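You operate a simulated robot arm through the tools that you are given. There is no shell and no other tool. Be economical: measure what you need, move in short steps, check, and stop when the job is done.

You run a simulated robot arm. Do the job below in one go: nothing can be reset, and whatever is moved stays where it is left.

Task
Wipe up the rice grains under the yellow plate and set the blue bowl there.
Fine: slide the plate aside, use the pink cloth and lay it back; wipe before the bowl goes down. What is to be rubbed or washed off counts as gone when no trace of it is left.
Where things are to end (x, y in the base frame): rimmed plate within 50 mm of [660, 420]; soup bowl within 60 mm of [490, 590].

The check looks at the end state, three seconds after you hand in, the way a careful person would. Anything else that was tipped, shoved, dropped, spilled or broken makes it a failure. Flat cloth is picked up by pressing the open fingertips on it (5 to 10 N) and closing them slowly along it; thin cloth reads only 2 to 8 mm in the jaws.

Robot
A 7-joint arm with a three-finger gripper, fixed in place. Base frame: the origin is at the foot of the arm, x ahead of it, y to its left, z up; the work surface is at about z = 760. Lengths are in mm, angles in rad, forces in N, time in s.
Its first joint turns from -2.897 to 2.897 rad. Payload 2.69 kg.
Tool frame: the origin (TCP) lies between the finger pads and is the grasp point; the fingertips stand 30 mm ahead of it; z points along the fingers, y is the line along which they close. Largest opening 128 mm; the body of the gripper starts 117 mm behind the TCP.
Orientation is that of the tool frame in the base frame, as a unit quaternion [x, y, z, w]. With the fingers straight down and closing along the base's y, the tool's x points along the base's -x, its y along +y and its z along -z.

Tools
- The arm moves only by the tool servo_tool. Its argument "commands" is text: rows parted by semicolons, each of 7 numbers parted by spaces: the shift along the base's x, y, z in mm, then the turn, a rotation vector about the base's x, y, z in rad, then the finger opening in mm, from 0 to 128. In form: dx dy dz wx wy wz jaw; .... A call has 1 to 8 rows; each row is the pose to reach, as a shift and turn from the pose commanded when the call began. Rows are played at 5 a second. More than 50 mm and 0.15 rad between two rows, or a gripper value outside its range, and nothing of the call is played. A pose out of reach is approached as far as the arm can. The call stops where the force on the tool passes 40 N (or 10 N more than at its start, if that is more) or the arm is blocked; 0.2 s more then pass. Each finger halts on what it meets, pressing with about 34 N; the grip force reading is that of the motor and also rises with nothing between the fingers. The clock runs only during rows and for 0.2 s after the last one: add rows that repeat a pose to give the fingers time. It gives the time, the measured TCP pose, the force on the tool (base axes), the opening and the grip force at its end, in the units of the frame above (readings bear some noise), with the torque about the TCP (base axes, N m) and any sound that the robot's microphone picked up.
- Cameras (640 x 400 px; columns grow to the right, rows downward): "scene" is fixed at [52.5, 652.3, 1513.5]; the picture's right is [-0.02, -1.00, 0.00], its down [-0.78, 0.02, -0.62] and it looks along [0.62, -0.01, -0.78] (base axes); focal length 328 px, centre (320, 200). "wrist" rides on the gripper at [58, 54, -131] in the tool frame; the picture's right is [-0.68, 0.74, 0.00], its down [-0.62, -0.57, -0.55] and it looks along [-0.40, -0.37, 0.84] (tool axes); focal length 234 px, centre (320, 200).
- camera(camera): a new picture of that camera. The clock stands still meanwhile.
- slide_trunk(by): slides the trunk up (or, below 0, down) by that many mm; the arm rides with it, the base frame stays. It gives what a move gives, with no picture.
- probe_pixels(camera, pixels): there is no depth. For up to 12 entries [column, row, z] of the newest picture of that camera ("zoom" is the newest enlarged one), the place [x, y] in the base frame at which the ray of that pixel passes the height z, good to about 3 mm, but the place of the scene camera against the robot may be out by one fixed shift of up to 12 mm in any direction. The clock stands still meanwhile.
- inspect(camera, box): a new picture of the part [left, top, right, bottom] of that camera's present view, enlarged. The clock stands still meanwhile.
- hand_in(): hands the job in; it is judged then, once.

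Go step by step. Measure first, check grasps and placings, and put right what went wrong. The budget is 80 turns and 46 pictures, counting those below and the enlarged ones. Unless the task says otherwise, let go and move clear before handing in, and close with one line.

The tools are called after ">>>" as name(argument=value, ...) on one line, values as JSON. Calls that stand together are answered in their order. servo_tool: Moves the arm, as the interface text tells. Its arguments: {"type":"object","properties":{"commands":{"type":"string"}},"required":["commands"]} The other tools are called the same way: slide_trunk (by) slides the trunk up or down; camera (camera) takes a picture; probe_pixels (camera, pixels) gives the place at which the rays of pixels pass given heights; inspect (camera, box) takes an enlarged picture of a part of a camera's view; hand_in () hands the job in.

At the start:

```text
time_s: 0.0
position: [636.4, 456.9, 1107.1]
ee_rot: [0.001, 1.0, 0.0, 0.0]
wrist_force: [0.2, 0.0, 0.5]
ft_torque: [-0.01, 0.01, 0.01]
finger_gap: 127.7
finger_force: 0.1
trunk travel left (down, up): [-150.0, 200.0]
```

scene: 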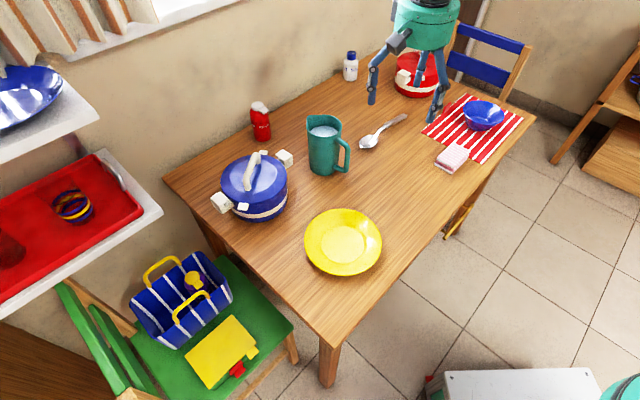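
wrist: 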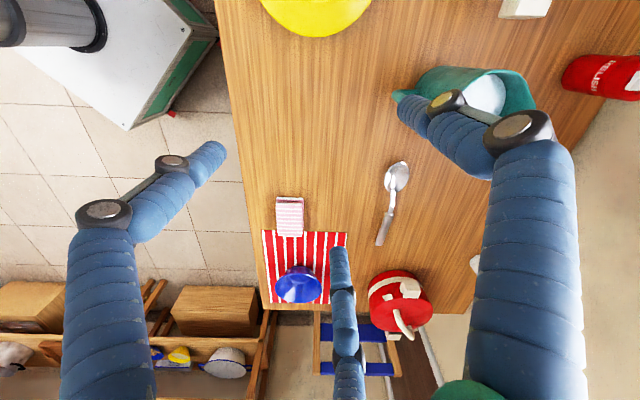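

The scene shows the yellow plate near (343,243), the pink cloth near (453,158) and the blue bowl near (484,114) on a striped mat. I'll measure these and take enlargements first.

>>> inspect(camera="scene", box=[400, 80, 540, 180])

>>> inspect(camera="scene", box=[280, 190, 420, 290])

>>> probe_pixels(camera="scene", pixels=[[343, 243, 770], [343, 208, 780], [343, 276, 780], [304, 243, 780], [382, 243, 780], [453, 158, 770], [484, 114, 800], [484, 130, 765], [330, 175, 760], [382, 133, 762], [462, 103, 805], [505, 107, 805]])

```text
4.00 times, centred on (470, 130) of scene
```

zoom: 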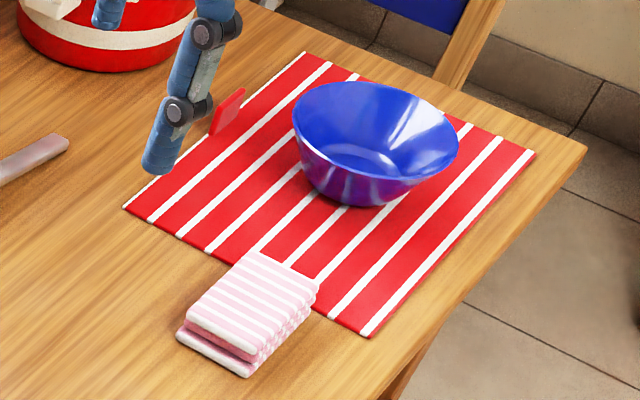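

```text
4.00 times, centred on (350, 240) of scene
```

zoom: 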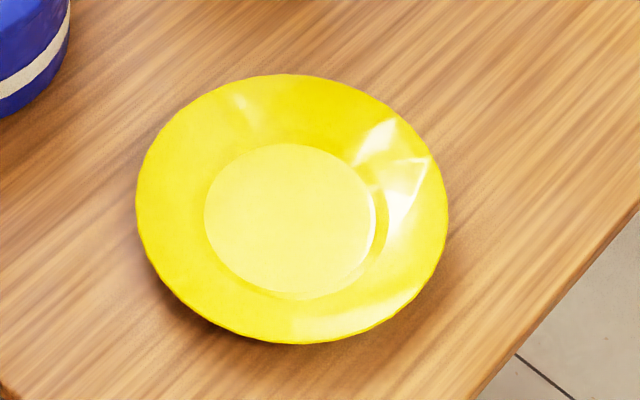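

```text
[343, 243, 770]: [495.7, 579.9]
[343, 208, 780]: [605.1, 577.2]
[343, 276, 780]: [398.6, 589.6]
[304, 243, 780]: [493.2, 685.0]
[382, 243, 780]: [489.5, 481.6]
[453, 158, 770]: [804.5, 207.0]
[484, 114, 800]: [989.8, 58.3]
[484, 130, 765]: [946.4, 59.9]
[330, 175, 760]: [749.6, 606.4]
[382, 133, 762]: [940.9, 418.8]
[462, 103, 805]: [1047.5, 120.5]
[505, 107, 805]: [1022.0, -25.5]
```

The plate is centred near (493,585) with a radius of about 103 mm and a well of about 56 mm. I'll move the hand over it for a closer wrist view.

>>> servo_tool(commands="-35 32 -20 0 0 0 128;-70 64 -40 0 0 0 128;-105 96 -60 0 0 0 128;-143 128 -80 0 0 0 128;-143 128 -110 0 0 0 128;-143 128 -130 0 0 0 128")

>>> camera(camera="wrist")

>>> camera(camera="scene")

```text
refused: row 1 steps farther than a row can; nothing moved
```

```text
41 pictures are left
```

wrist: 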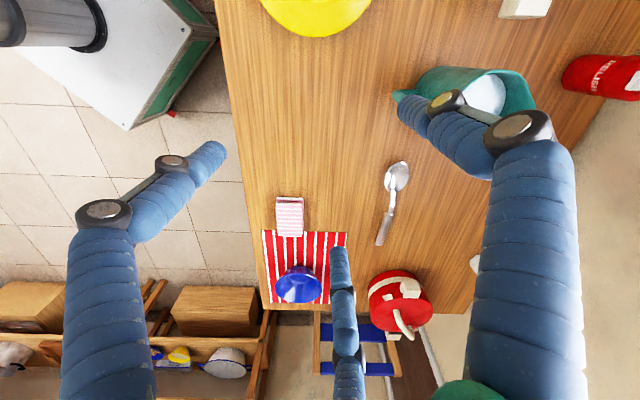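

```text
40 pictures are left
```

scene: 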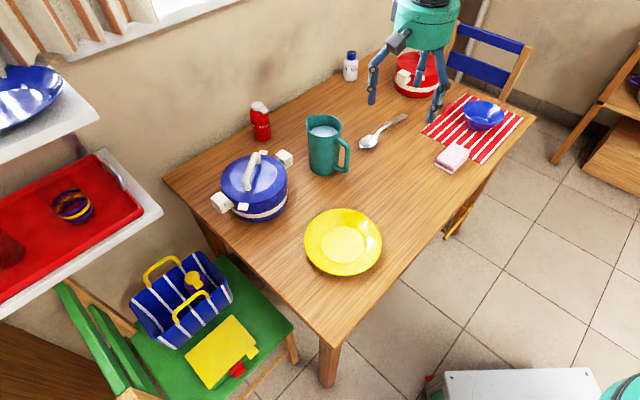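

No move was played (step too long); the hand looks three-fingered in the wrist picture, with tips at (220,150), (340,250) and (410,110). I'll take shorter steps toward the plate and close to 40 mm to see how the fingers converge.

>>> servo_tool(commands="-28 25 -20 0 0 0 110;-56 50 -40 0 0 0 90;-84 75 -60 0 0 0 70;-112 100 -80 0 0 0 50;-140 128 -95 0 0 0 30;-143 128 -130 0 0 0 30;-143 128 -130 0 0 0 30")

>>> camera(camera="wrist")

>>> camera(camera="scene")

```text
time_s: 1.6
position: [492.9, 585.8, 977.0]
ee_rot: [0.0, 1.0, 0.0, 0.0]
wrist_force: [1.0, -0.2, 0.4]
ft_torque: [-0.05, 0.05, -0.02]
finger_gap: 30.0
finger_force: 0.1
trunk travel left (down, up): [-150.0, 200.0]
```

```text
39 pictures are left
```

wrist: 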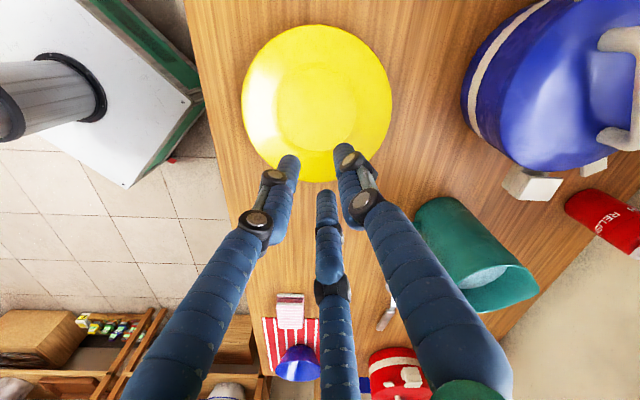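

```text
38 pictures are left
```

scene: 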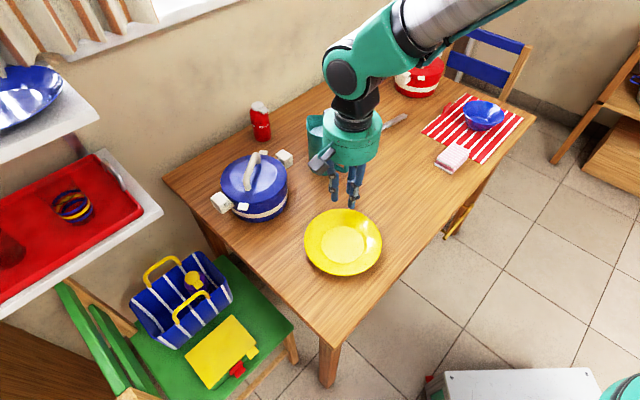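

The fingers converge radially at 30 mm. I'll measure the plate and cloth through the wrist camera to get the scene-camera shift.

>>> probe_pixels(camera="wrist", pixels=[[242, 98, 782], [392, 98, 782], [317, 24, 782], [317, 182, 782], [317, 104, 763], [291, 311, 775], [298, 362, 800], [262, 318, 760], [320, 318, 760], [189, 0, 760], [262, 318, 762], [205, 110, 760]])

>>> probe_pixels(camera="scene", pixels=[[343, 209, 782], [343, 276, 782], [304, 243, 782], [382, 243, 782], [325, 345, 760], [400, 275, 760], [460, 205, 760], [535, 120, 760], [422, 133, 760], [492, 164, 760], [342, 243, 763], [453, 157, 780]])

>>> inspect(camera="wrist", box=[220, 0, 420, 200])

```text
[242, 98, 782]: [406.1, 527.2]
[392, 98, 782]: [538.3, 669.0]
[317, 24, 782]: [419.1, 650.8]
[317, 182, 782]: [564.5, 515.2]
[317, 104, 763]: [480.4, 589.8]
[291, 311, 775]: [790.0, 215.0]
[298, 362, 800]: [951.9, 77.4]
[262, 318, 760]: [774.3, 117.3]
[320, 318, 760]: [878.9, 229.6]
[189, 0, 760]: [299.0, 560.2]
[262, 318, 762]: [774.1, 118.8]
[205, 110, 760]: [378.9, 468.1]
```

```text
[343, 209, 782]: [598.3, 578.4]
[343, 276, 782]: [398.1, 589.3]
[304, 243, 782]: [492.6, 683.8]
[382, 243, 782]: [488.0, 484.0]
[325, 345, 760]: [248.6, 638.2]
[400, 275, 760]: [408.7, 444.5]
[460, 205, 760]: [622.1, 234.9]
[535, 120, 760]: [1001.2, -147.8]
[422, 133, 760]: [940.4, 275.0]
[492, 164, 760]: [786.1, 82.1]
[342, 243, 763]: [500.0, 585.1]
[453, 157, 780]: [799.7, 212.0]
```

```text
2.00 times, centred on (320, 100) of wrist
```

zoom: 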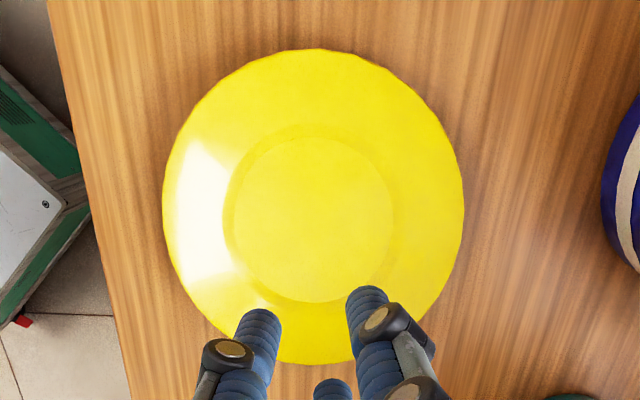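

The plate centre is about (490,582) in the arm's own frame, and the target spot is clear of the edge. I'll turn the hand 45° so it can push along (1,-1), then go down into the plate's well.

>>> servo_tool(commands="0 0 -15 0 0 0.131 50;0 0 -30 0 0 0.262 50;0 0 -50 0 0 0.393 50;-2 -3 -80 0 0 0.524 50;-2 -3 -110 0 0 0.655 50;-2 -3 -140 0 0 0.785 50;-2 -3 -160 0 0 0.785 50;-2 -3 -165 0 0 0.785 50")

>>> inspect(camera="scene", box=[280, 170, 420, 290])

```text
time_s: 3.4
position: [490.2, 581.5, 811.9]
ee_rot: [-0.383, 0.924, 0.0, 0.0]
wrist_force: [-0.1, 0.2, 0.1]
ft_torque: [0.02, -0.01, -0.05]
finger_gap: 50.0
finger_force: 0.3
trunk travel left (down, up): [-150.0, 200.0]
```

```text
3.33 times, centred on (350, 230) of scene
```

zoom: 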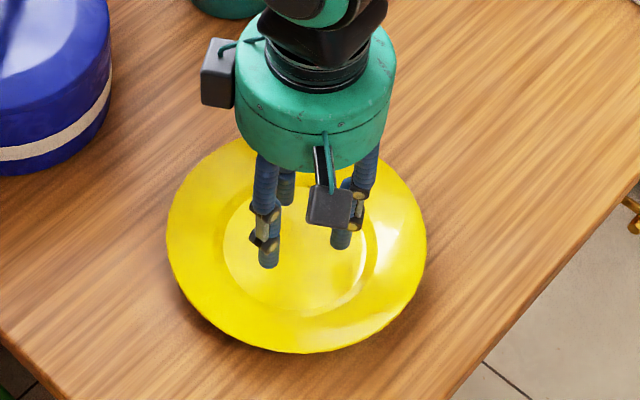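

The fingers stand inside the well, with tips at about z 782. I'll lower in small steps until there is light contact.

>>> servo_tool(commands="0 0 -6 0 0 0 50;0 0 -10 0 0 0 50;0 0 -12 0 0 0 50;0 0 -14 0 0 0 50;0 0 -14 0 0 0 50")

```text
time_s: 4.6
position: [491.0, 580.7, 797.0]
ee_rot: [-0.383, 0.924, 0.0, 0.0]
wrist_force: [-0.7, 0.0, -0.3]
ft_torque: [0.0, 0.04, -0.02]
finger_gap: 49.9
finger_force: 0.0
trunk travel left (down, up): [-150.0, 200.0]
```

No contact yet at tip z 767. I'll lower 3 mm more.

>>> servo_tool(commands="0 0 -1 0 0 0 50;0 0 -2 0 0 0 50;0 0 -3 0 0 0 50;0 0 -3 0 0 0 50")

```text
time_s: 5.6
position: [489.8, 581.4, 795.3]
ee_rot: [-0.382, 0.924, 0.001, 0.0]
wrist_force: [-0.7, -0.2, 0.3]
ft_torque: [0.0, -0.01, 0.01]
finger_gap: 50.0
finger_force: 0.0
trunk travel left (down, up): [-150.0, 200.0]
```

Still free with tips at about z 765, which is low enough to catch the well wall. I'll slide slowly along (1,-1) and watch the force.

>>> servo_tool(commands="7 -7 0 0 0 0 50;14 -14 0 0 0 0 50;21 -21 0 0 0 0 50;28 -28 0 0 0 0 50;35 -35 0 0 0 0 50;42 -42 0 0 0 0 50")

>>> inspect(camera="scene", box=[280, 170, 420, 290])

```text
time_s: 7.0
position: [531.9, 540.1, 795.0]
ee_rot: [-0.383, 0.924, 0.001, 0.0]
wrist_force: [0.8, -1.3, 2.9]
ft_torque: [-0.03, 0.02, 0.0]
finger_gap: 49.0
finger_force: 0.1
trunk travel left (down, up): [-150.0, 200.0]
```

```text
3.33 times, centred on (350, 230) of scene
```

zoom: 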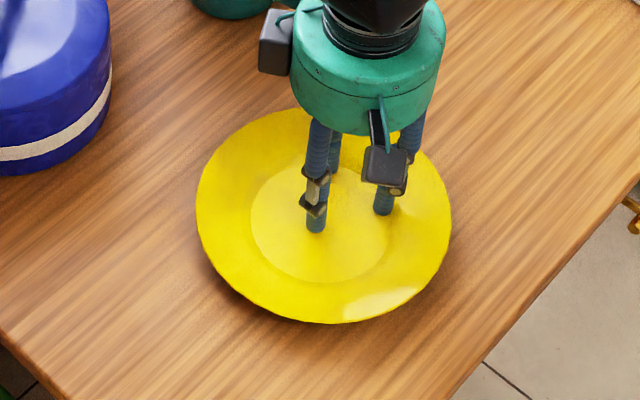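

The plate follows with gentle forces (about 3 N). I'll continue.

>>> servo_tool(commands="12 -12 0 0 0 0 50;24 -24 0 0 0 0 50;36 -36 0 0 0 0 50;48 -48 0 0 0 0 50;60 -60 0 0 0 0 50;72 -72 0 0 0 0 50;84 -84 0 0 0 0 50;96 -96 0 0 0 0 50")

>>> camera(camera="scene")

```text
time_s: 8.8
position: [626.2, 442.3, 795.0]
ee_rot: [-0.383, 0.924, 0.0, 0.0]
wrist_force: [-1.2, -0.4, 7.6]
ft_torque: [0.18, 0.08, -0.1]
finger_gap: 49.1
finger_force: 0.0
trunk travel left (down, up): [-150.0, 200.0]
```

```text
34 pictures are left
```

scene: 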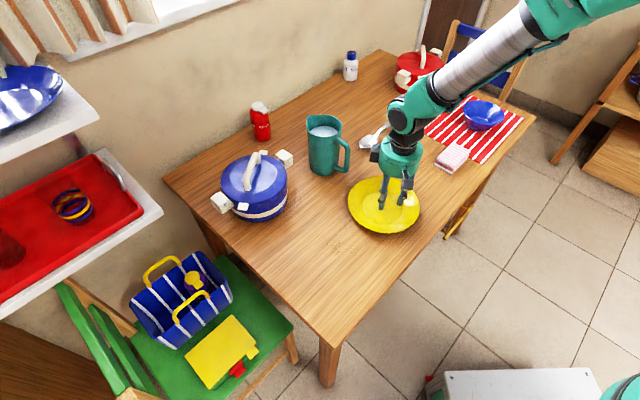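

The rice stays behind around (338,246). I'll measure the plate's outline and continue to its target.

>>> probe_pixels(camera="scene", pixels=[[348, 205, 782], [421, 205, 782], [384, 234, 782], [338, 246, 760]])

>>> inspect(camera="scene", box=[290, 190, 430, 290])

```text
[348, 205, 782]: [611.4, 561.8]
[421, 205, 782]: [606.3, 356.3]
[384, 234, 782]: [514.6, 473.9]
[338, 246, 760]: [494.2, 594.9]
```

```text
4.00 times, centred on (360, 240) of scene
```

zoom: 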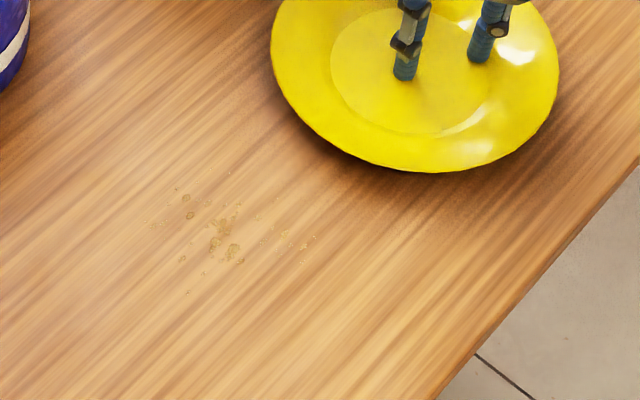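

The plate centre is now about (609,458), and the rice patch sits near (494,595). The remaining push is roughly (+50,-38).

>>> servo_tool(commands="10 -8 0 0 0 0 50;20 -16 0 0 0 0 50;30 -24 0 0 0 0 50;40 -32 0 0 0 0 50;50 -39 0 0 0 0 50;50 -39 0 0 0 0 50")

>>> servo_tool(commands="-3 3 3 0 0 0 50;-6 6 20 0 0 0 50;-6 6 60 0 0 0 50;-6 6 105 0 0 0.0 50")

>>> camera(camera="scene")

>>> camera(camera="wrist")

```text
time_s: 10.2
position: [676.8, 405.0, 794.6]
ee_rot: [-0.383, 0.924, 0.0, 0.001]
wrist_force: [0.7, -0.9, 8.7]
ft_torque: [-0.08, 0.1, 0.04]
finger_gap: 49.7
finger_force: 0.1
trunk travel left (down, up): [-150.0, 200.0]
```

```text
time_s: 11.2
position: [669.0, 411.8, 900.9]
ee_rot: [-0.382, 0.924, -0.001, -0.001]
wrist_force: [0.0, -0.5, 0.3]
ft_torque: [0.01, 0.01, -0.01]
finger_gap: 50.0
finger_force: 0.0
trunk travel left (down, up): [-150.0, 200.0]
```

```text
32 pictures are left
```

scene: 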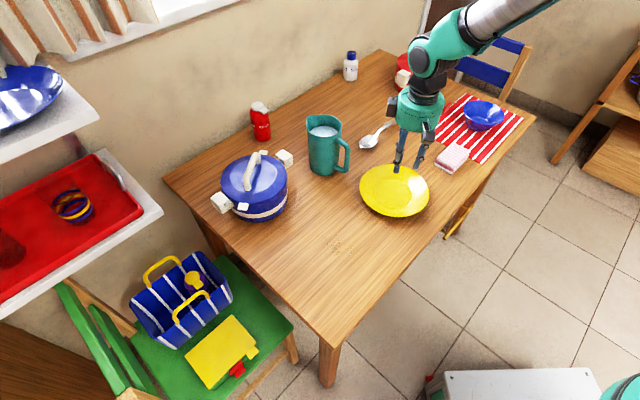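

```text
31 pictures are left
```

wrist: 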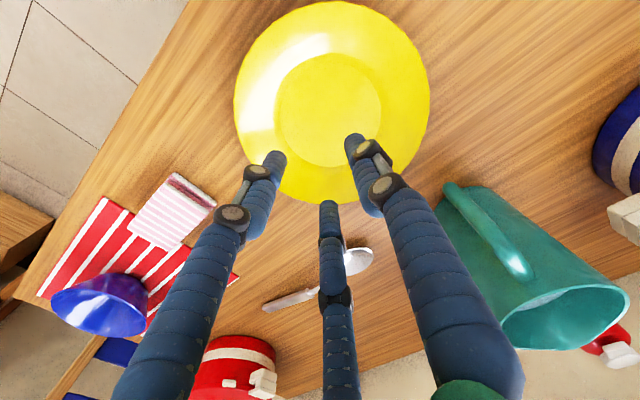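

The plate is now at its target. Next I'll bring the hand to a viewing position near the cloth.

>>> servo_tool(commands="0 -30 10 0 0 0 70;0 -60 20 0 0 0 70;0 -90 30 0 0 0 70;5 -125 30 0 0 0 70;10 -160 30 0 0 0 70;15 -195 30 0 0 0 70;15 -195 30 0 0 0 70")

>>> inspect(camera="wrist", box=[180, 30, 480, 230])

>>> camera(camera="wrist")

>>> inspect(camera="scene", box=[400, 80, 540, 180])

```text
time_s: 12.8
position: [687.7, 214.1, 929.8]
ee_rot: [-0.383, 0.924, 0.0, 0.0]
wrist_force: [0.5, -0.5, 0.8]
ft_torque: [0.04, -0.01, 0.02]
finger_gap: 70.2
finger_force: 0.2
trunk travel left (down, up): [-150.0, 200.0]
```

```text
2.00 times, centred on (330, 130) of wrist
```

zoom: 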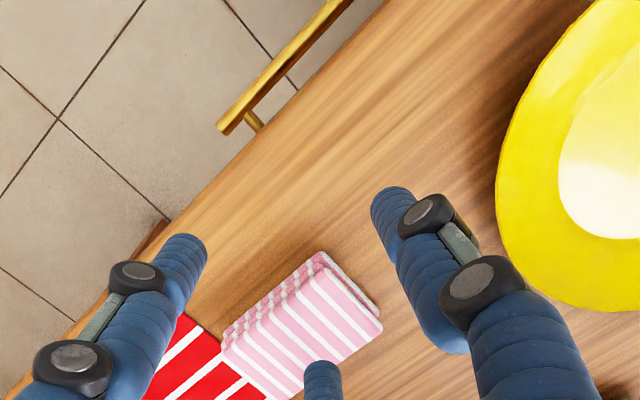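

```text
29 pictures are left
```

wrist: 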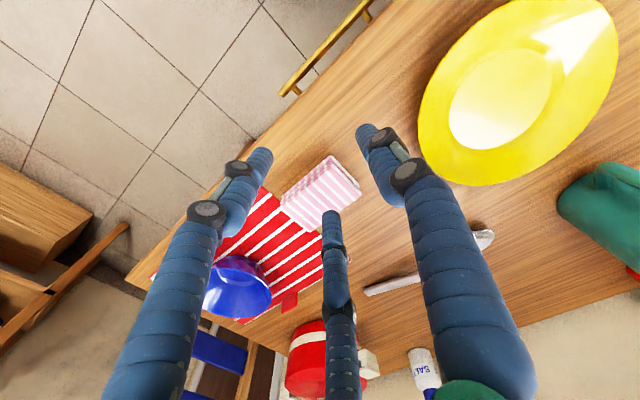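

```text
4.00 times, centred on (470, 130) of scene
```

zoom: 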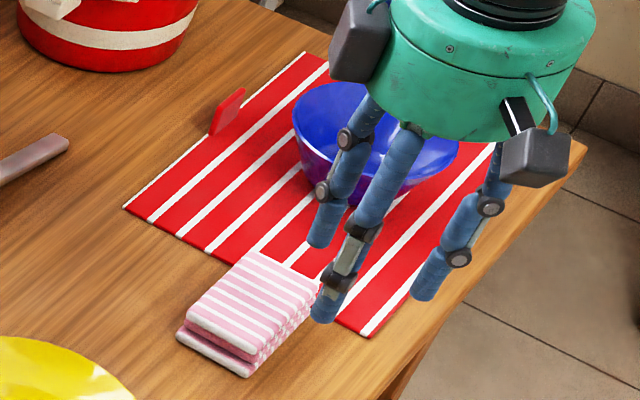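

The cloth is a folded stack. I'll measure its corners from both views.

>>> probe_pixels(camera="scene", pixels=[[464.5, 143, 782], [480, 152, 782], [462.5, 169.5, 782], [447, 158.8, 782], [461.5, 174.3, 761], [443.8, 163, 761], [456, 103, 770], [455, 113, 762]])

>>> probe_pixels(camera="wrist", pixels=[[340, 165, 782], [371, 193, 782], [318, 231, 782], [293, 207, 782], [372, 182, 761], [342, 156, 761], [370, 191, 770], [292, 300, 780]])

```text
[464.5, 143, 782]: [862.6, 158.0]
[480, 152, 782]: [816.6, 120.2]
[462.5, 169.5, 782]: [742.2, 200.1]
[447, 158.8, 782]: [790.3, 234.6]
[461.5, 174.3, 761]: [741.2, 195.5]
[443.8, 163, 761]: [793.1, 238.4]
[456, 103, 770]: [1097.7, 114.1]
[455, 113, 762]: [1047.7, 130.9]
```

```text
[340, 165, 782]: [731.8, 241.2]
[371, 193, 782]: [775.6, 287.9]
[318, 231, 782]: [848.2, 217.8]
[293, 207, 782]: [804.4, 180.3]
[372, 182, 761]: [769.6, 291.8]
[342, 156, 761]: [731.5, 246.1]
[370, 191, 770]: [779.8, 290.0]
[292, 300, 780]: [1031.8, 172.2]
```

My wrist pixels were off by about 10 columns, so I'll re-probe with corrected ones.

>>> probe_pixels(camera="wrist", pixels=[[326.5, 164, 782], [361, 192.5, 782], [315, 229, 782], [283, 201, 782], [334, 156, 761], [360, 182, 761]])

>>> inspect(camera="wrist", box=[250, 140, 400, 250])

```text
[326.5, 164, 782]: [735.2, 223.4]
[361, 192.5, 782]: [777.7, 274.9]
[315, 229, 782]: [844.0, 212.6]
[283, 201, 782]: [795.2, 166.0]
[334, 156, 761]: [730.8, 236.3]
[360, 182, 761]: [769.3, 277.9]
```

```text
3.64 times, centred on (325, 195) of wrist
```

zoom: 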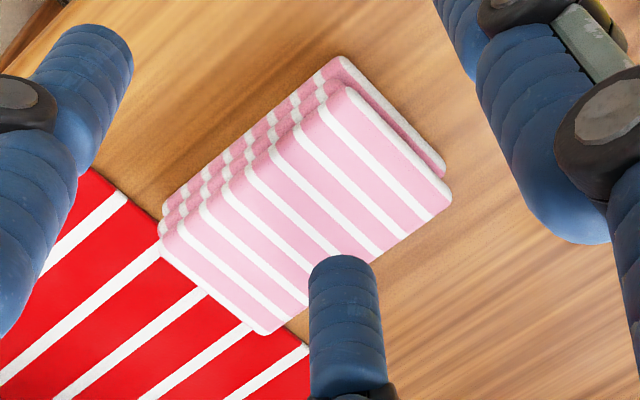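

The enlargement scale is 4× around its stated centre, so my scene pixels were 10 columns too far right. I'll probe with zoom coordinates to settle it.

>>> probe_pixels(camera="zoom", pixels=[[345, 88, 782], [450, 198, 782], [265, 335, 782], [162, 245, 782], [342, 57, 763], [445, 172, 763], [305, 215, 782]])

>>> probe_pixels(camera="scene", pixels=[[454.5, 143, 782], [470, 152, 782], [452.5, 169.5, 782], [437, 158.8, 782], [451.5, 174.3, 761], [433.8, 163, 761], [451, 103, 770], [445, 113, 762]])

```text
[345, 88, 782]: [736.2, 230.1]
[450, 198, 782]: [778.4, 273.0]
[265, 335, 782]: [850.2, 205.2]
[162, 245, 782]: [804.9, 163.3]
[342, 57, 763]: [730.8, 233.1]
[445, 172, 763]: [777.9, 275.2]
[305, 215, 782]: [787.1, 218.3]
```

```text
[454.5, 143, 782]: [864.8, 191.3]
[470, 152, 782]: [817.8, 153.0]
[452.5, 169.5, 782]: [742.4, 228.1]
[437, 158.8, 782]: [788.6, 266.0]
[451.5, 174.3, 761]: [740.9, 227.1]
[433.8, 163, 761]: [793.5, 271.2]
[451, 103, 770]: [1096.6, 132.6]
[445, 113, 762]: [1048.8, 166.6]
```

The cloth stack is centred about (794,216), roughly 60 mm across along (1,1) and 98 mm along (1,-1). I'll turn the hand so it closes along the short side and move above it.

>>> servo_tool(commands="14 0 0 0 0 -0.14 90;28 0 0 0 0 -0.28 100;42 0 0 0 0 -0.42 110;56 0 0 0 0 -0.56 128;70 0 0 0 0 -0.7 128;84 0 0 0 0 -0.84 128;98 0 0 0 0 -0.98 128;106 2 0 0 0 -1.12 128")

>>> servo_tool(commands="0 0 -15 0 0 -0.14 128;0 0 -30 0 0 -0.28 128;0 0 -50 0 0 -0.42 128;0 0 -75 0 0 -0.45 128;0 0 -75 0 0 -0.45 128")

>>> camera(camera="wrist")

>>> inspect(camera="scene", box=[390, 80, 550, 180])

```text
time_s: 14.6
position: [791.8, 218.4, 928.1]
ee_rot: [0.169, 0.986, 0.0, 0.0]
wrist_force: [0.6, 0.4, 0.1]
ft_torque: [-0.04, -0.02, -0.04]
finger_gap: 128.0
finger_force: 0.0
trunk travel left (down, up): [-150.0, 200.0]
```

```text
time_s: 15.8
position: [792.2, 216.7, 855.2]
ee_rot: [0.384, 0.924, 0.0, 0.0]
wrist_force: [0.2, -0.3, 0.0]
ft_torque: [0.0, 0.0, -0.03]
finger_gap: 128.1
finger_force: 0.0
trunk travel left (down, up): [-150.0, 200.0]
```

```text
26 pictures are left
```

wrist: 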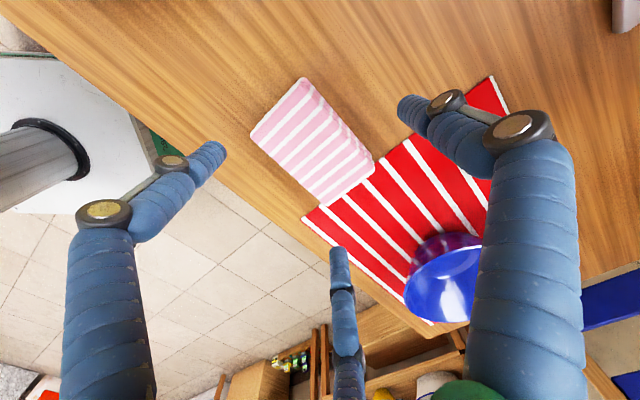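

```text
4.00 times, centred on (470, 130) of scene
```

zoom: 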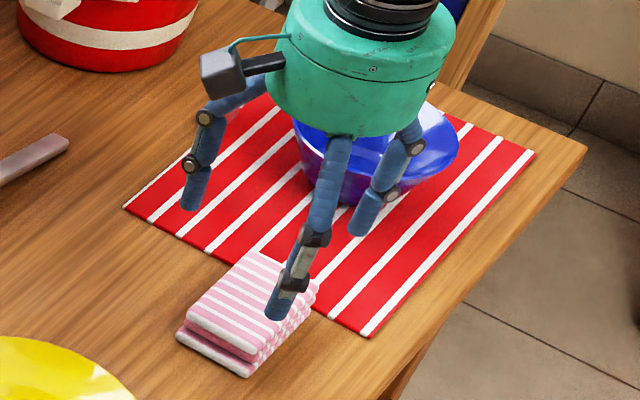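

I'll re-measure the cloth from this closer view: corners near (303,78), (374,165), (328,203) and (250,135).

>>> probe_pixels(camera="wrist", pixels=[[303, 79, 780], [372, 157, 780], [327, 192, 780], [252, 132, 780], [328, 205, 762], [374, 168, 762], [250, 139, 762]])

>>> inspect(camera="wrist", box=[230, 60, 390, 220])

```text
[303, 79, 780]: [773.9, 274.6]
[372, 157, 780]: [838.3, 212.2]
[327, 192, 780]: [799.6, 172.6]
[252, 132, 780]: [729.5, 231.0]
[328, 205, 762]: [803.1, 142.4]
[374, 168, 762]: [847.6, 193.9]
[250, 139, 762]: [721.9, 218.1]
```

```text
2.50 times, centred on (310, 140) of wrist
```

zoom: 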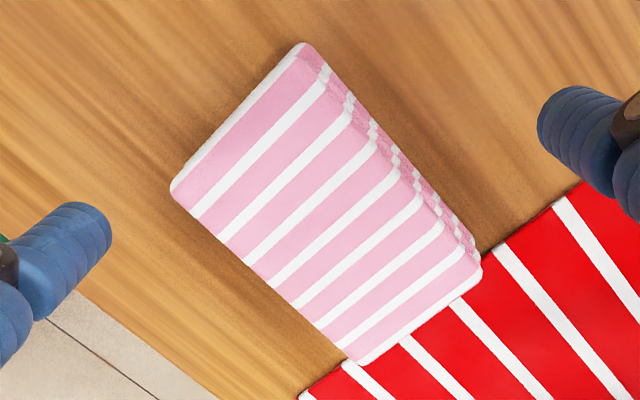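

>>> probe_pixels(camera="zoom", pixels=[[318, 60, 782], [172, 188, 782], [352, 355, 782], [468, 255, 782], [325, 215, 782], [300, 43, 762], [482, 265, 762], [352, 362, 762]])

```text
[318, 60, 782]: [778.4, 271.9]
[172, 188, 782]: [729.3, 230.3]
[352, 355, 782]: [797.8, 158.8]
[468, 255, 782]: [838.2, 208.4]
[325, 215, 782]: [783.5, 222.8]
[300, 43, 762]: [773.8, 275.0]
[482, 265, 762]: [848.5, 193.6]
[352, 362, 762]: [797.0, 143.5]
```

The centre is about (787,217) and the size about 64 × 97 mm. I'll go down so the tips stand at about z 769, astride the stack, then close slowly.

>>> servo_tool(commands="-5 1 -20 0 0 0 128;-5 1 -40 0 0 0 128;-5 1 -56 0 0 0 128;-5 1 -56 0 0 0 110;-5 1 -56 0 0 0 90;-5 1 -56 0 0 0 75;-5 1 -56 0 0 0 65;-5 1 -56 0 0 0 60")

>>> inspect(camera="wrist", box=[200, 60, 440, 260])

```text
time_s: 17.6
position: [787.8, 220.2, 799.6]
ee_rot: [0.383, 0.924, 0.0, 0.0]
wrist_force: [1.2, -0.1, 3.1]
ft_torque: [0.0, -0.03, -0.08]
finger_gap: 91.3
finger_force: 34.6
trunk travel left (down, up): [-150.0, 200.0]
```

```text
2.00 times, centred on (320, 160) of wrist
```

zoom: 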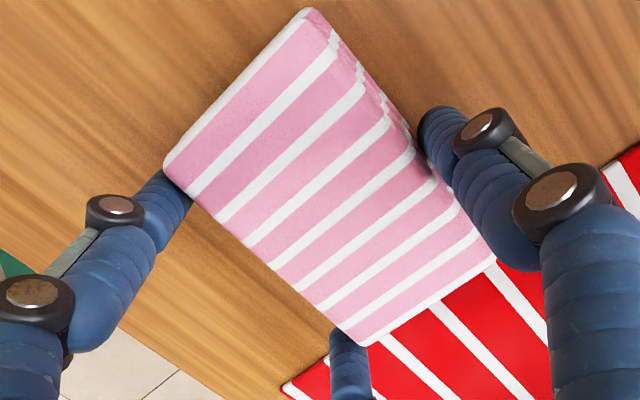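

The fingers have met the stack at gap 91 with 34 N, one mid-side and two at the far corners. I'll lift a little to test the hold.

>>> servo_tool(commands="0 0 5 0 0 0 60;0 0 15 0 0 0 60;0 0 40 0 0 0 60;0 0 80 0 0 0 60;0 0 80 0 0 0 60")

>>> camera(camera="wrist")

>>> inspect(camera="scene", box=[390, 80, 550, 180])

```text
time_s: 18.8
position: [786.2, 218.8, 880.7]
ee_rot: [0.383, 0.924, 0.0, 0.001]
wrist_force: [-0.2, 0.3, 0.0]
ft_torque: [-0.02, 0.0, 0.02]
finger_gap: 90.9
finger_force: 33.9
trunk travel left (down, up): [-150.0, 200.0]
```

```text
22 pictures are left
```

wrist: 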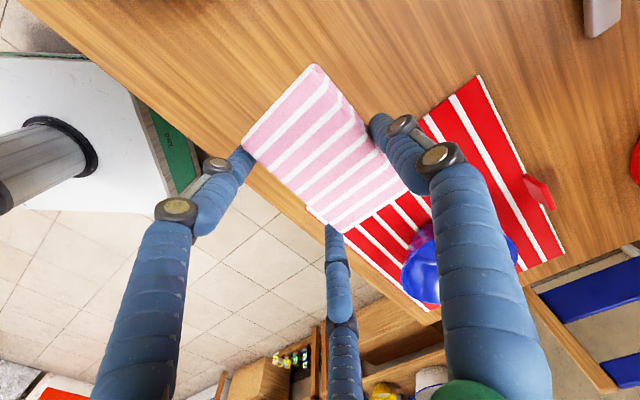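

```text
4.00 times, centred on (470, 130) of scene
```

zoom: 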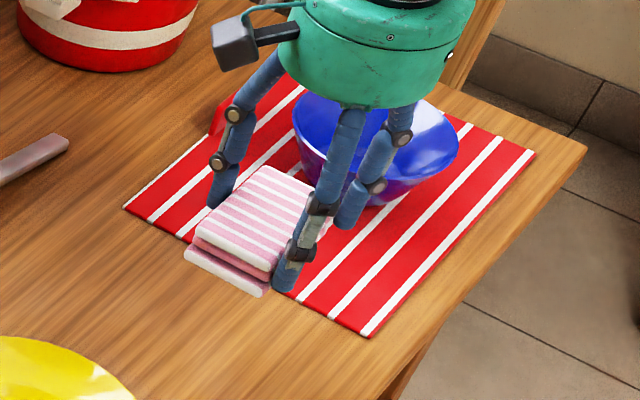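

The whole stack is held and lifted, with its bottom about 40 mm below the TCP. I'll measure the rice extent, then carry the cloth there.

>>> probe_pixels(camera="scene", pixels=[[317, 246, 760], [337, 263, 760], [359, 249, 760], [338, 232, 760], [325, 236, 760], [355, 258, 760], [339, 250, 760], [257, 215, 760], [285, 200, 770]])

>>> servo_tool(commands="-27 35 10 0 0 0 60;-54 70 20 0 0 0 60;-81 105 20 0 0 0 60;-108 140 20 0 0 0 60;-135 175 20 0 0 0 60;-162 210 20 0 0 0 60;-189 245 20 0 0 0 60;-216 280 20 0 0 0 60")

>>> camera(camera="scene")

```text
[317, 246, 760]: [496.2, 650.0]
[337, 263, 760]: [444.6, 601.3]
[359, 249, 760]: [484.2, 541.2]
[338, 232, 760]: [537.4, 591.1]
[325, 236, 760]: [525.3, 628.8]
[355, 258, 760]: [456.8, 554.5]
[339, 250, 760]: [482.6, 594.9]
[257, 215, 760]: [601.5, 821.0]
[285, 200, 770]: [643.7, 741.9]
```

```text
time_s: 20.6
position: [570.3, 497.8, 899.8]
ee_rot: [0.383, 0.924, 0.0, 0.001]
wrist_force: [1.4, -0.8, -0.8]
ft_torque: [0.05, 0.05, -0.01]
finger_gap: 90.7
finger_force: 33.7
trunk travel left (down, up): [-150.0, 200.0]
```

```text
20 pictures are left
```

scene: 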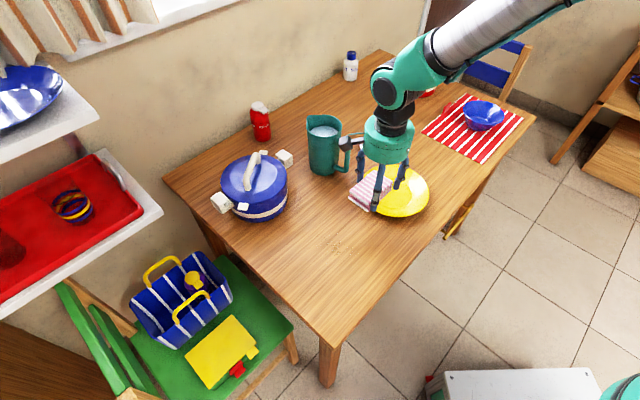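

The rice spans x 445–537 and y 541–650, centred about (490,595). I'll move to one side of it and lower the cloth to contact.

>>> servo_tool(commands="-40 17 0 0 0 0 60;-80 34 0 0 0 0 60;-120 51 -10 0 0 0 60;-126 55 -45 0 0 0 60;-126 55 -75 0 0 0 60;-126 55 -93 0 0 0 60;-126 55 -98 0 0 0 60;-126 55 -100 0 0 0 60")

```text
time_s: 22.4
position: [445.6, 556.0, 799.4]
ee_rot: [0.383, 0.924, 0.0, 0.0]
wrist_force: [-1.7, -1.5, 10.1]
ft_torque: [-0.27, 0.16, 0.01]
finger_gap: 91.0
finger_force: 34.5
trunk travel left (down, up): [-150.0, 200.0]
```

Contact is good at about 10 N. I'll wipe along (1,1) across the patch.

>>> servo_tool(commands="12 12 0 0 0 0 60;24 24 0 0 0 0 60;36 36 0 0 0 0 60;48 48 0 0 0 0 60;60 60 0 0 0 0 60;72 72 0 0 0 0 60;84 84 0 0 0 0 60;92 90 0 0 0 0 60")

>>> servo_tool(commands="13 -13 0 0 0 0 60;24 -24 0 0 0 0 60;10 -38 0 0 0 0 60;-6 -54 0 0 0 0 60;-22 -70 0 0 0 0 60;-38 -86 0 0 0 0 60;-54 -102 0 0 0 0 60;-66 -114 0 0 0 0 60")

>>> servo_tool(commands="-13 13 0 0 0 0 60;-26 26 0 0 0 0 60;-39 39 0 0 0 0 60;-50 50 0 0 0 0 60;-36 64 0 0 0 0 60;-22 78 0 0 0 0 60;-8 92 0 0 0 0 60;6 106 0 0 0 0 60")

>>> servo_tool(commands="14 14 0 0 0 0 60;26 26 0 0 0 0 60;40 14 0 0 0 0 60;28 2 0 0 0 0 60;14 -12 0 0 0 0 60;0 -26 0 0 0 0 60;-16 -42 0 0 0 0 60;-30 -56 0 0 0 0 60")

```text
time_s: 24.2
position: [538.2, 645.6, 798.5]
ee_rot: [0.382, 0.924, 0.001, 0.0]
wrist_force: [-3.6, -2.2, 18.5]
ft_torque: [-0.21, 0.15, -0.02]
finger_gap: 91.0
finger_force: 34.1
trunk travel left (down, up): [-150.0, 200.0]
```

```text
time_s: 26.0
position: [472.0, 530.4, 798.8]
ee_rot: [0.382, 0.924, 0.0, 0.001]
wrist_force: [4.8, 4.3, 30.3]
ft_torque: [0.37, -0.36, -0.05]
finger_gap: 90.8
finger_force: 34.2
trunk travel left (down, up): [-150.0, 200.0]
```

```text
time_s: 27.8
position: [478.2, 634.2, 799.2]
ee_rot: [0.383, 0.924, 0.0, 0.0]
wrist_force: [-1.8, -1.6, 7.1]
ft_torque: [-0.09, 0.13, -0.02]
finger_gap: 91.0
finger_force: 34.3
trunk travel left (down, up): [-150.0, 200.0]
```

```text
time_s: 29.6
position: [447.8, 579.9, 798.1]
ee_rot: [0.382, 0.924, 0.0, -0.001]
wrist_force: [-1.2, -2.5, 7.0]
ft_torque: [-0.06, 0.08, 0.1]
finger_gap: 90.6
finger_force: 33.5
trunk travel left (down, up): [-150.0, 200.0]
```

The strokes kept contact (7–30 N). I'll lift the cloth aside and inspect the table.

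>>> servo_tool(commands="0 0 25 0 0 0 60;10 -25 60 0 0 0 60;25 -55 100 0 0 0 60;50 -90 100 0 0 0 60;85 -125 100 0 0 0 60;120 -160 100 0 0 0 60")

>>> inspect(camera="scene", box=[280, 190, 440, 290])

```text
refused: row 3 steps farther than a row can; nothing moved
```

```text
4.00 times, centred on (360, 240) of scene
```

zoom: 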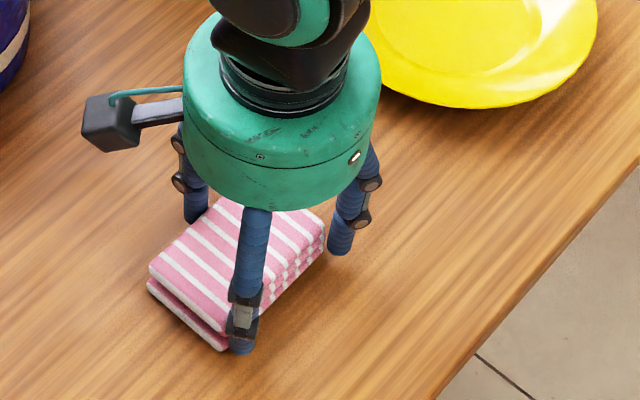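

The step was too long, so nothing moved. I'll retry with smaller rows.

>>> servo_tool(commands="0 0 25 0 0 0 60;0 0 60 0 0 0 60;0 0 100 0 0 0 60;25 -35 100 0 0 0 60;50 -70 100 0 0 0 60;75 -105 100 0 0 0 60;100 -140 100 0 0 0 60;120 -165 100 0 0 0 60")

>>> inspect(camera="scene", box=[260, 190, 420, 290])

```text
time_s: 31.4
position: [568.0, 414.7, 895.3]
ee_rot: [0.383, 0.924, 0.0, 0.0]
wrist_force: [-0.2, 0.5, -0.7]
ft_torque: [-0.02, 0.02, -0.03]
finger_gap: 90.8
finger_force: 34.0
trunk travel left (down, up): [-150.0, 200.0]
```

```text
4.00 times, centred on (340, 240) of scene
```

zoom: 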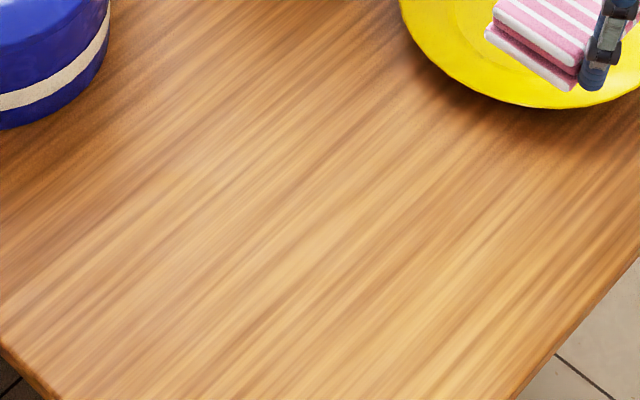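

The table looks clean. I'll check once at higher zoom around the former patch (338,246).

>>> inspect(camera="scene", box=[300, 220, 380, 270])

```text
8.00 times, centred on (340, 245) of scene
```

zoom: 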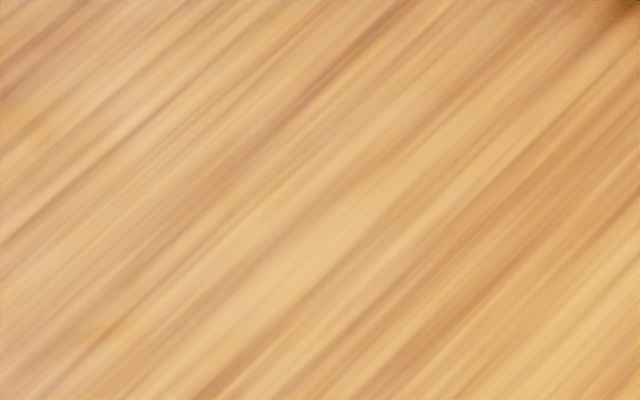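

No trace is left. I'll carry the cloth back to where it lay, TCP (788,220).

>>> servo_tool(commands="32 -28 0 0 0 0 60;64 -56 0 0 0 0 60;96 -84 0 0 0 0 60;128 -112 0 0 0 0 60;160 -140 0 0 0 0 60;192 -168 0 0 0 0 60;219 -195 0 0 0 0 60;219 -195 -30 0 0 0 60")

>>> servo_tool(commands="0 0 -25 0 0 0 60;0 0 -50 0 0 0 60;0 0 -60 0 0 0 60;0 0 -63 0 0 0 60;0 0 -64 0 0 0 60;0 0 -64 0 0 0 60")

```text
time_s: 33.2
position: [789.2, 219.4, 867.2]
ee_rot: [0.383, 0.924, 0.0, 0.0]
wrist_force: [-0.7, 0.0, 0.2]
ft_torque: [0.04, 0.04, 0.02]
finger_gap: 90.9
finger_force: 33.6
trunk travel left (down, up): [-150.0, 200.0]
```

```text
time_s: 34.6
position: [787.8, 220.7, 803.8]
ee_rot: [0.383, 0.924, 0.001, 0.0]
wrist_force: [0.4, -0.3, -0.1]
ft_torque: [-0.02, 0.02, -0.02]
finger_gap: 90.7
finger_force: 33.7
trunk travel left (down, up): [-150.0, 200.0]
```

>>> servo_tool(commands="0 0 -1 0 0 0 60;0 0 -2 0 0 0 60;0 0 -3 0 0 0 60;0 0 -3 0 0 0 80;0 0 -3 0 0 0 100;0 0 -3 0 0 0 120;0 0 -3 0 0 0 128;0 0 -3 0 0 0 128")

>>> servo_tool(commands="0 0 20 0 0 0 128;0 0 50 0 0 0 128;0 0 90 0 0 0 128;-20 0 130 0 0 0 128;-40 0 150 0 0 0 128")

>>> camera(camera="wrist")

>>> inspect(camera="scene", box=[390, 80, 550, 180])

```text
time_s: 36.4
position: [785.6, 219.7, 801.6]
ee_rot: [0.383, 0.924, 0.0, 0.001]
wrist_force: [-0.9, -0.6, -0.3]
ft_torque: [0.04, 0.0, 0.02]
finger_gap: 128.1
finger_force: 0.0
trunk travel left (down, up): [-150.0, 200.0]
```

```text
time_s: 37.6
position: [744.5, 220.7, 952.5]
ee_rot: [0.381, 0.925, 0.001, 0.0]
wrist_force: [-0.7, -0.9, 0.0]
ft_torque: [-0.03, 0.01, -0.01]
finger_gap: 128.0
finger_force: 0.1
trunk travel left (down, up): [-150.0, 200.0]
```

```text
16 pictures are left
```

wrist: 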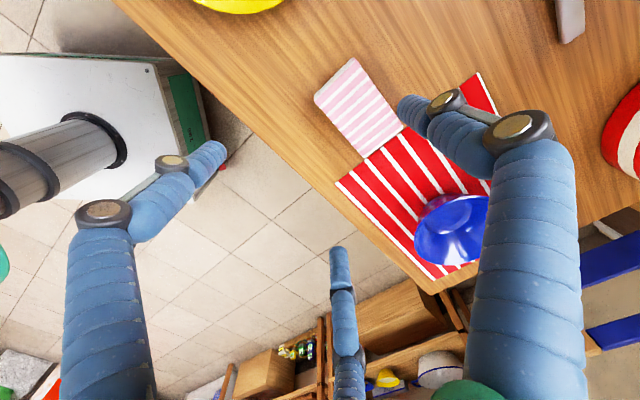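

```text
4.00 times, centred on (470, 130) of scene
```

zoom: 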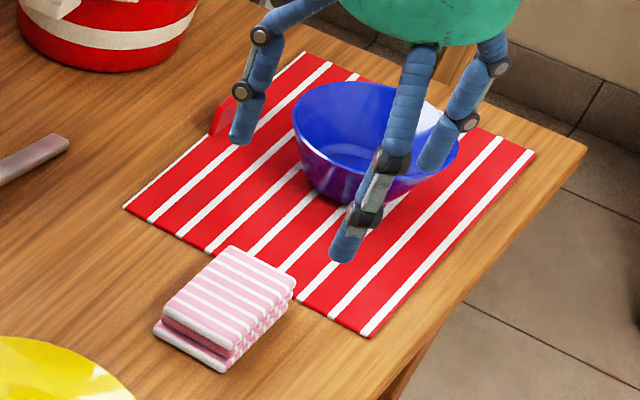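

The cloth is back flat at its place. Next is the bowl: its rim is about 144 mm across, so it needs a rim pinch, and I'll move over it with the fingers closed for an exact measurement.

>>> servo_tool(commands="24 -24 0 0 0 0 100;48 -48 0 0 0 0 70;72 -72 0 0 0 0 40;96 -96 0 0 0 0 20;120 -120 0 0 0 0 20;144 -144 0 0 0 0 20;165 -160 0 0 0 0 20;165 -160 0 0 0 0 20")

>>> camera(camera="wrist")

```text
time_s: 39.4
position: [913.3, 63.0, 952.6]
ee_rot: [0.382, 0.924, 0.001, -0.001]
wrist_force: [-0.3, 0.3, 0.0]
ft_torque: [0.0, 0.06, 0.02]
finger_gap: 20.0
finger_force: 0.1
trunk travel left (down, up): [-150.0, 200.0]
```

```text
14 pictures are left
```

wrist: 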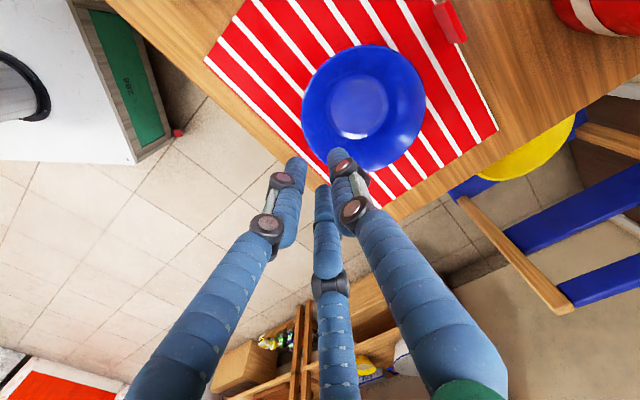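

The bowl is in full view: rim from (302,110) to (425,102), top (365,45), bottom about (370,172), floor disc about (360,107). I'll probe these.

>>> probe_pixels(camera="wrist", pixels=[[302, 110, 812], [425, 102, 812], [365, 45, 812], [370, 172, 812], [363, 107, 812], [360, 107, 766], [302, 110, 825], [425, 102, 825], [365, 45, 825], [370, 172, 825]])

>>> inspect(camera="wrist", box=[280, 30, 440, 190])

>>> inspect(camera="scene", box=[450, 85, 530, 135])

```text
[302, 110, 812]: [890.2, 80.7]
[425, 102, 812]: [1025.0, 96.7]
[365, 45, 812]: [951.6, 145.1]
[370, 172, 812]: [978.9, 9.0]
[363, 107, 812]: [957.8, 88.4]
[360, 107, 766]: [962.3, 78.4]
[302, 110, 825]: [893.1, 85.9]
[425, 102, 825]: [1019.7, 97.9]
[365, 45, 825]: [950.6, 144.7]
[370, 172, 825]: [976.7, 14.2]
```

```text
2.50 times, centred on (360, 110) of wrist
```

zoom: 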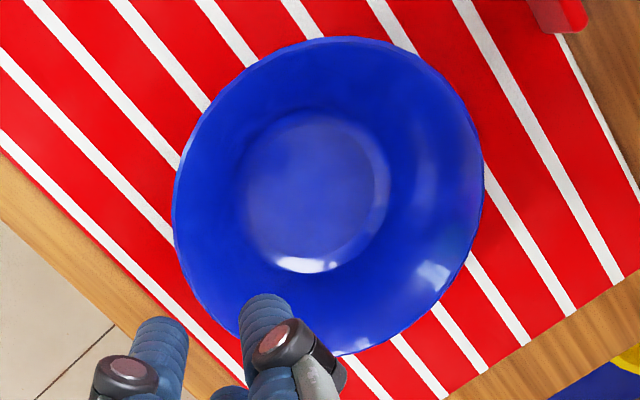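

```text
8.00 times, centred on (490, 110) of scene
```

zoom: 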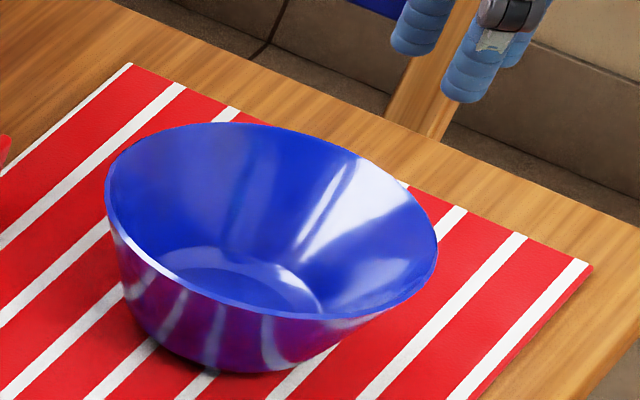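

The bowl centre is about (960,76) with a rim radius of about 69 and steep walls. I'll pinch the rim at its (-1,-1) side near (911,27), tilting the hand 0.5 rad to follow the wall, and begin with the pre-approach pose.

>>> servo_tool(commands="-5 -12 0 0.07 -0.07 0 20;-10 -24 0 0.14 -0.14 0 30;-15 -36 -10 0.21 -0.21 0 40;-20 -48 -30 0.28 -0.28 0 50;-24 -58 -50 0.354 -0.354 0 50;-24 -58 -70 0.354 -0.354 0 50;-24 -58 -80 0.354 -0.354 0 50;-24 -58 -80 0.354 -0.354 0 50")

>>> camera(camera="wrist")

>>> inspect(camera="scene", box=[410, 60, 570, 160])

```text
time_s: 41.2
position: [889.2, 0.4, 870.9]
ee_rot: [0.371, 0.895, 0.229, 0.095]
wrist_force: [0.5, 0.7, 0.6]
ft_torque: [0.03, -0.01, -0.03]
finger_gap: 50.0
finger_force: 0.1
trunk travel left (down, up): [-150.0, 200.0]
```

```text
11 pictures are left
```

wrist: 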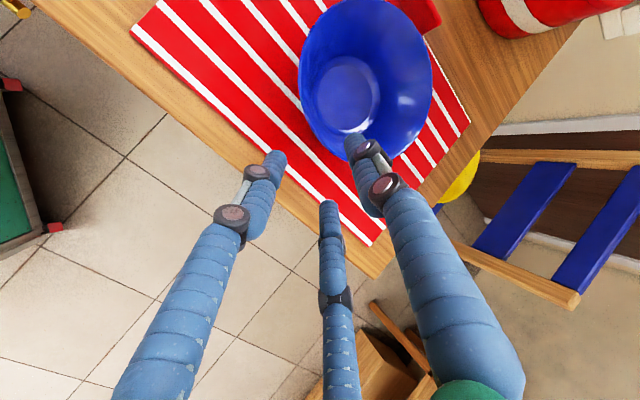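

```text
4.00 times, centred on (490, 110) of scene
```

zoom: 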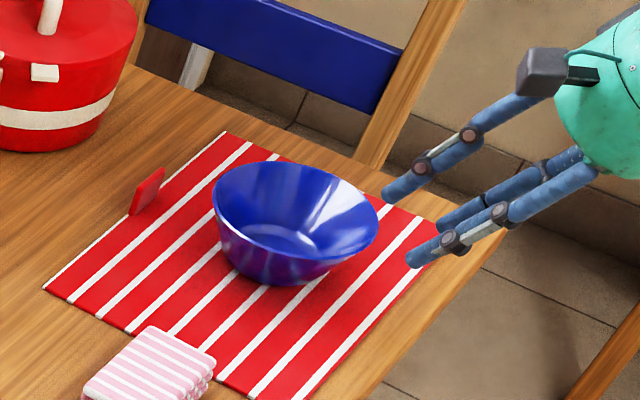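

The rim's near edge lies around (318,127) in the wrist view, while my aim point projects to about (319,156). I'll probe rim points to refine the aim.

>>> inspect(camera="wrist", box=[280, 0, 440, 180])

>>> probe_pixels(camera="wrist", pixels=[[300, 72, 812], [318, 125, 812], [433, 85, 812], [348, 93, 766], [300, 72, 825], [318, 125, 825], [433, 85, 825], [319, 156, 812], [319, 156, 825]])

```text
2.22 times, centred on (360, 90) of wrist
```

zoom: 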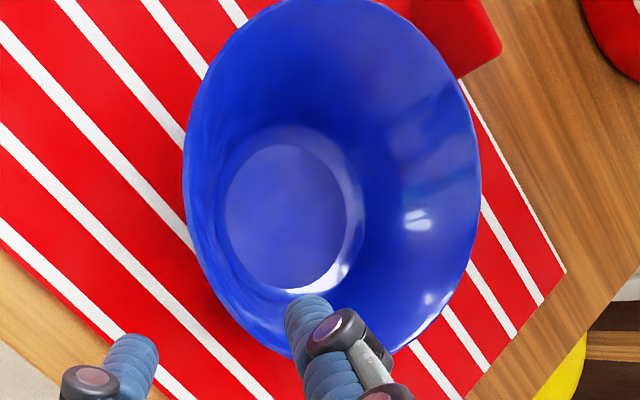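

```text
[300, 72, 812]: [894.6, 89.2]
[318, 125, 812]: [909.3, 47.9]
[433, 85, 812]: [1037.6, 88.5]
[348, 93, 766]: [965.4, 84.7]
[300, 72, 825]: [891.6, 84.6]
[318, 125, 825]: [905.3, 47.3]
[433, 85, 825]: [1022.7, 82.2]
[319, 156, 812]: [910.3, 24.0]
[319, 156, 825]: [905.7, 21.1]
```

Combining both views, the rim is at z about 822 with centre (958,80) and radius 65, so the pinch point is (912,34,822). I'll shift sideways, then advance along the tool axis with the jaws at 50.

>>> servo_tool(commands="4 15 0 0 0 0 50;8 19 -10 0 0 0 50;11 22 -20 0 0 0 50;15 26 -30 0 0 0 50;18 29 -38 0 0 0 50;21 32 -45 0 0 0 50;21 32 -45 0 0 0 50")

>>> camera(camera="wrist")

```text
time_s: 42.8
position: [909.5, 33.7, 824.8]
ee_rot: [0.371, 0.895, 0.229, 0.095]
wrist_force: [0.1, -0.4, -0.3]
ft_torque: [0.02, -0.01, -0.03]
finger_gap: 50.0
finger_force: 0.0
trunk travel left (down, up): [-150.0, 200.0]
```

```text
8 pictures are left
```

wrist: 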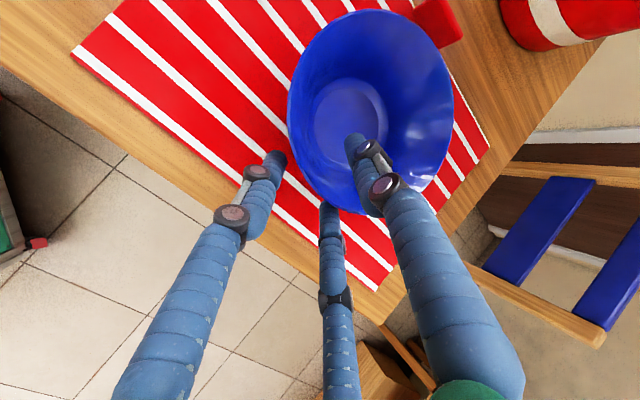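

One finger is inside the bowl and the pair is outside, with no contact force. I'll close slowly.

>>> servo_tool(commands="0 0 0 0 0 0 40;0 0 0 0 0 0 32;0 0 0 0 0 0 26;0 0 0 0 0 0 20;0 0 0 0 0 0 14;0 0 0 0 0 0 8;0 0 0 0 0 0 2;0 0 0 0 0 0 0")

```text
time_s: 44.6
position: [909.6, 33.7, 826.6]
ee_rot: [0.371, 0.895, 0.229, 0.094]
wrist_force: [1.4, -0.1, -0.2]
ft_torque: [-0.1, 0.12, -0.01]
finger_gap: 6.5
finger_force: 34.1
trunk travel left (down, up): [-150.0, 200.0]
```

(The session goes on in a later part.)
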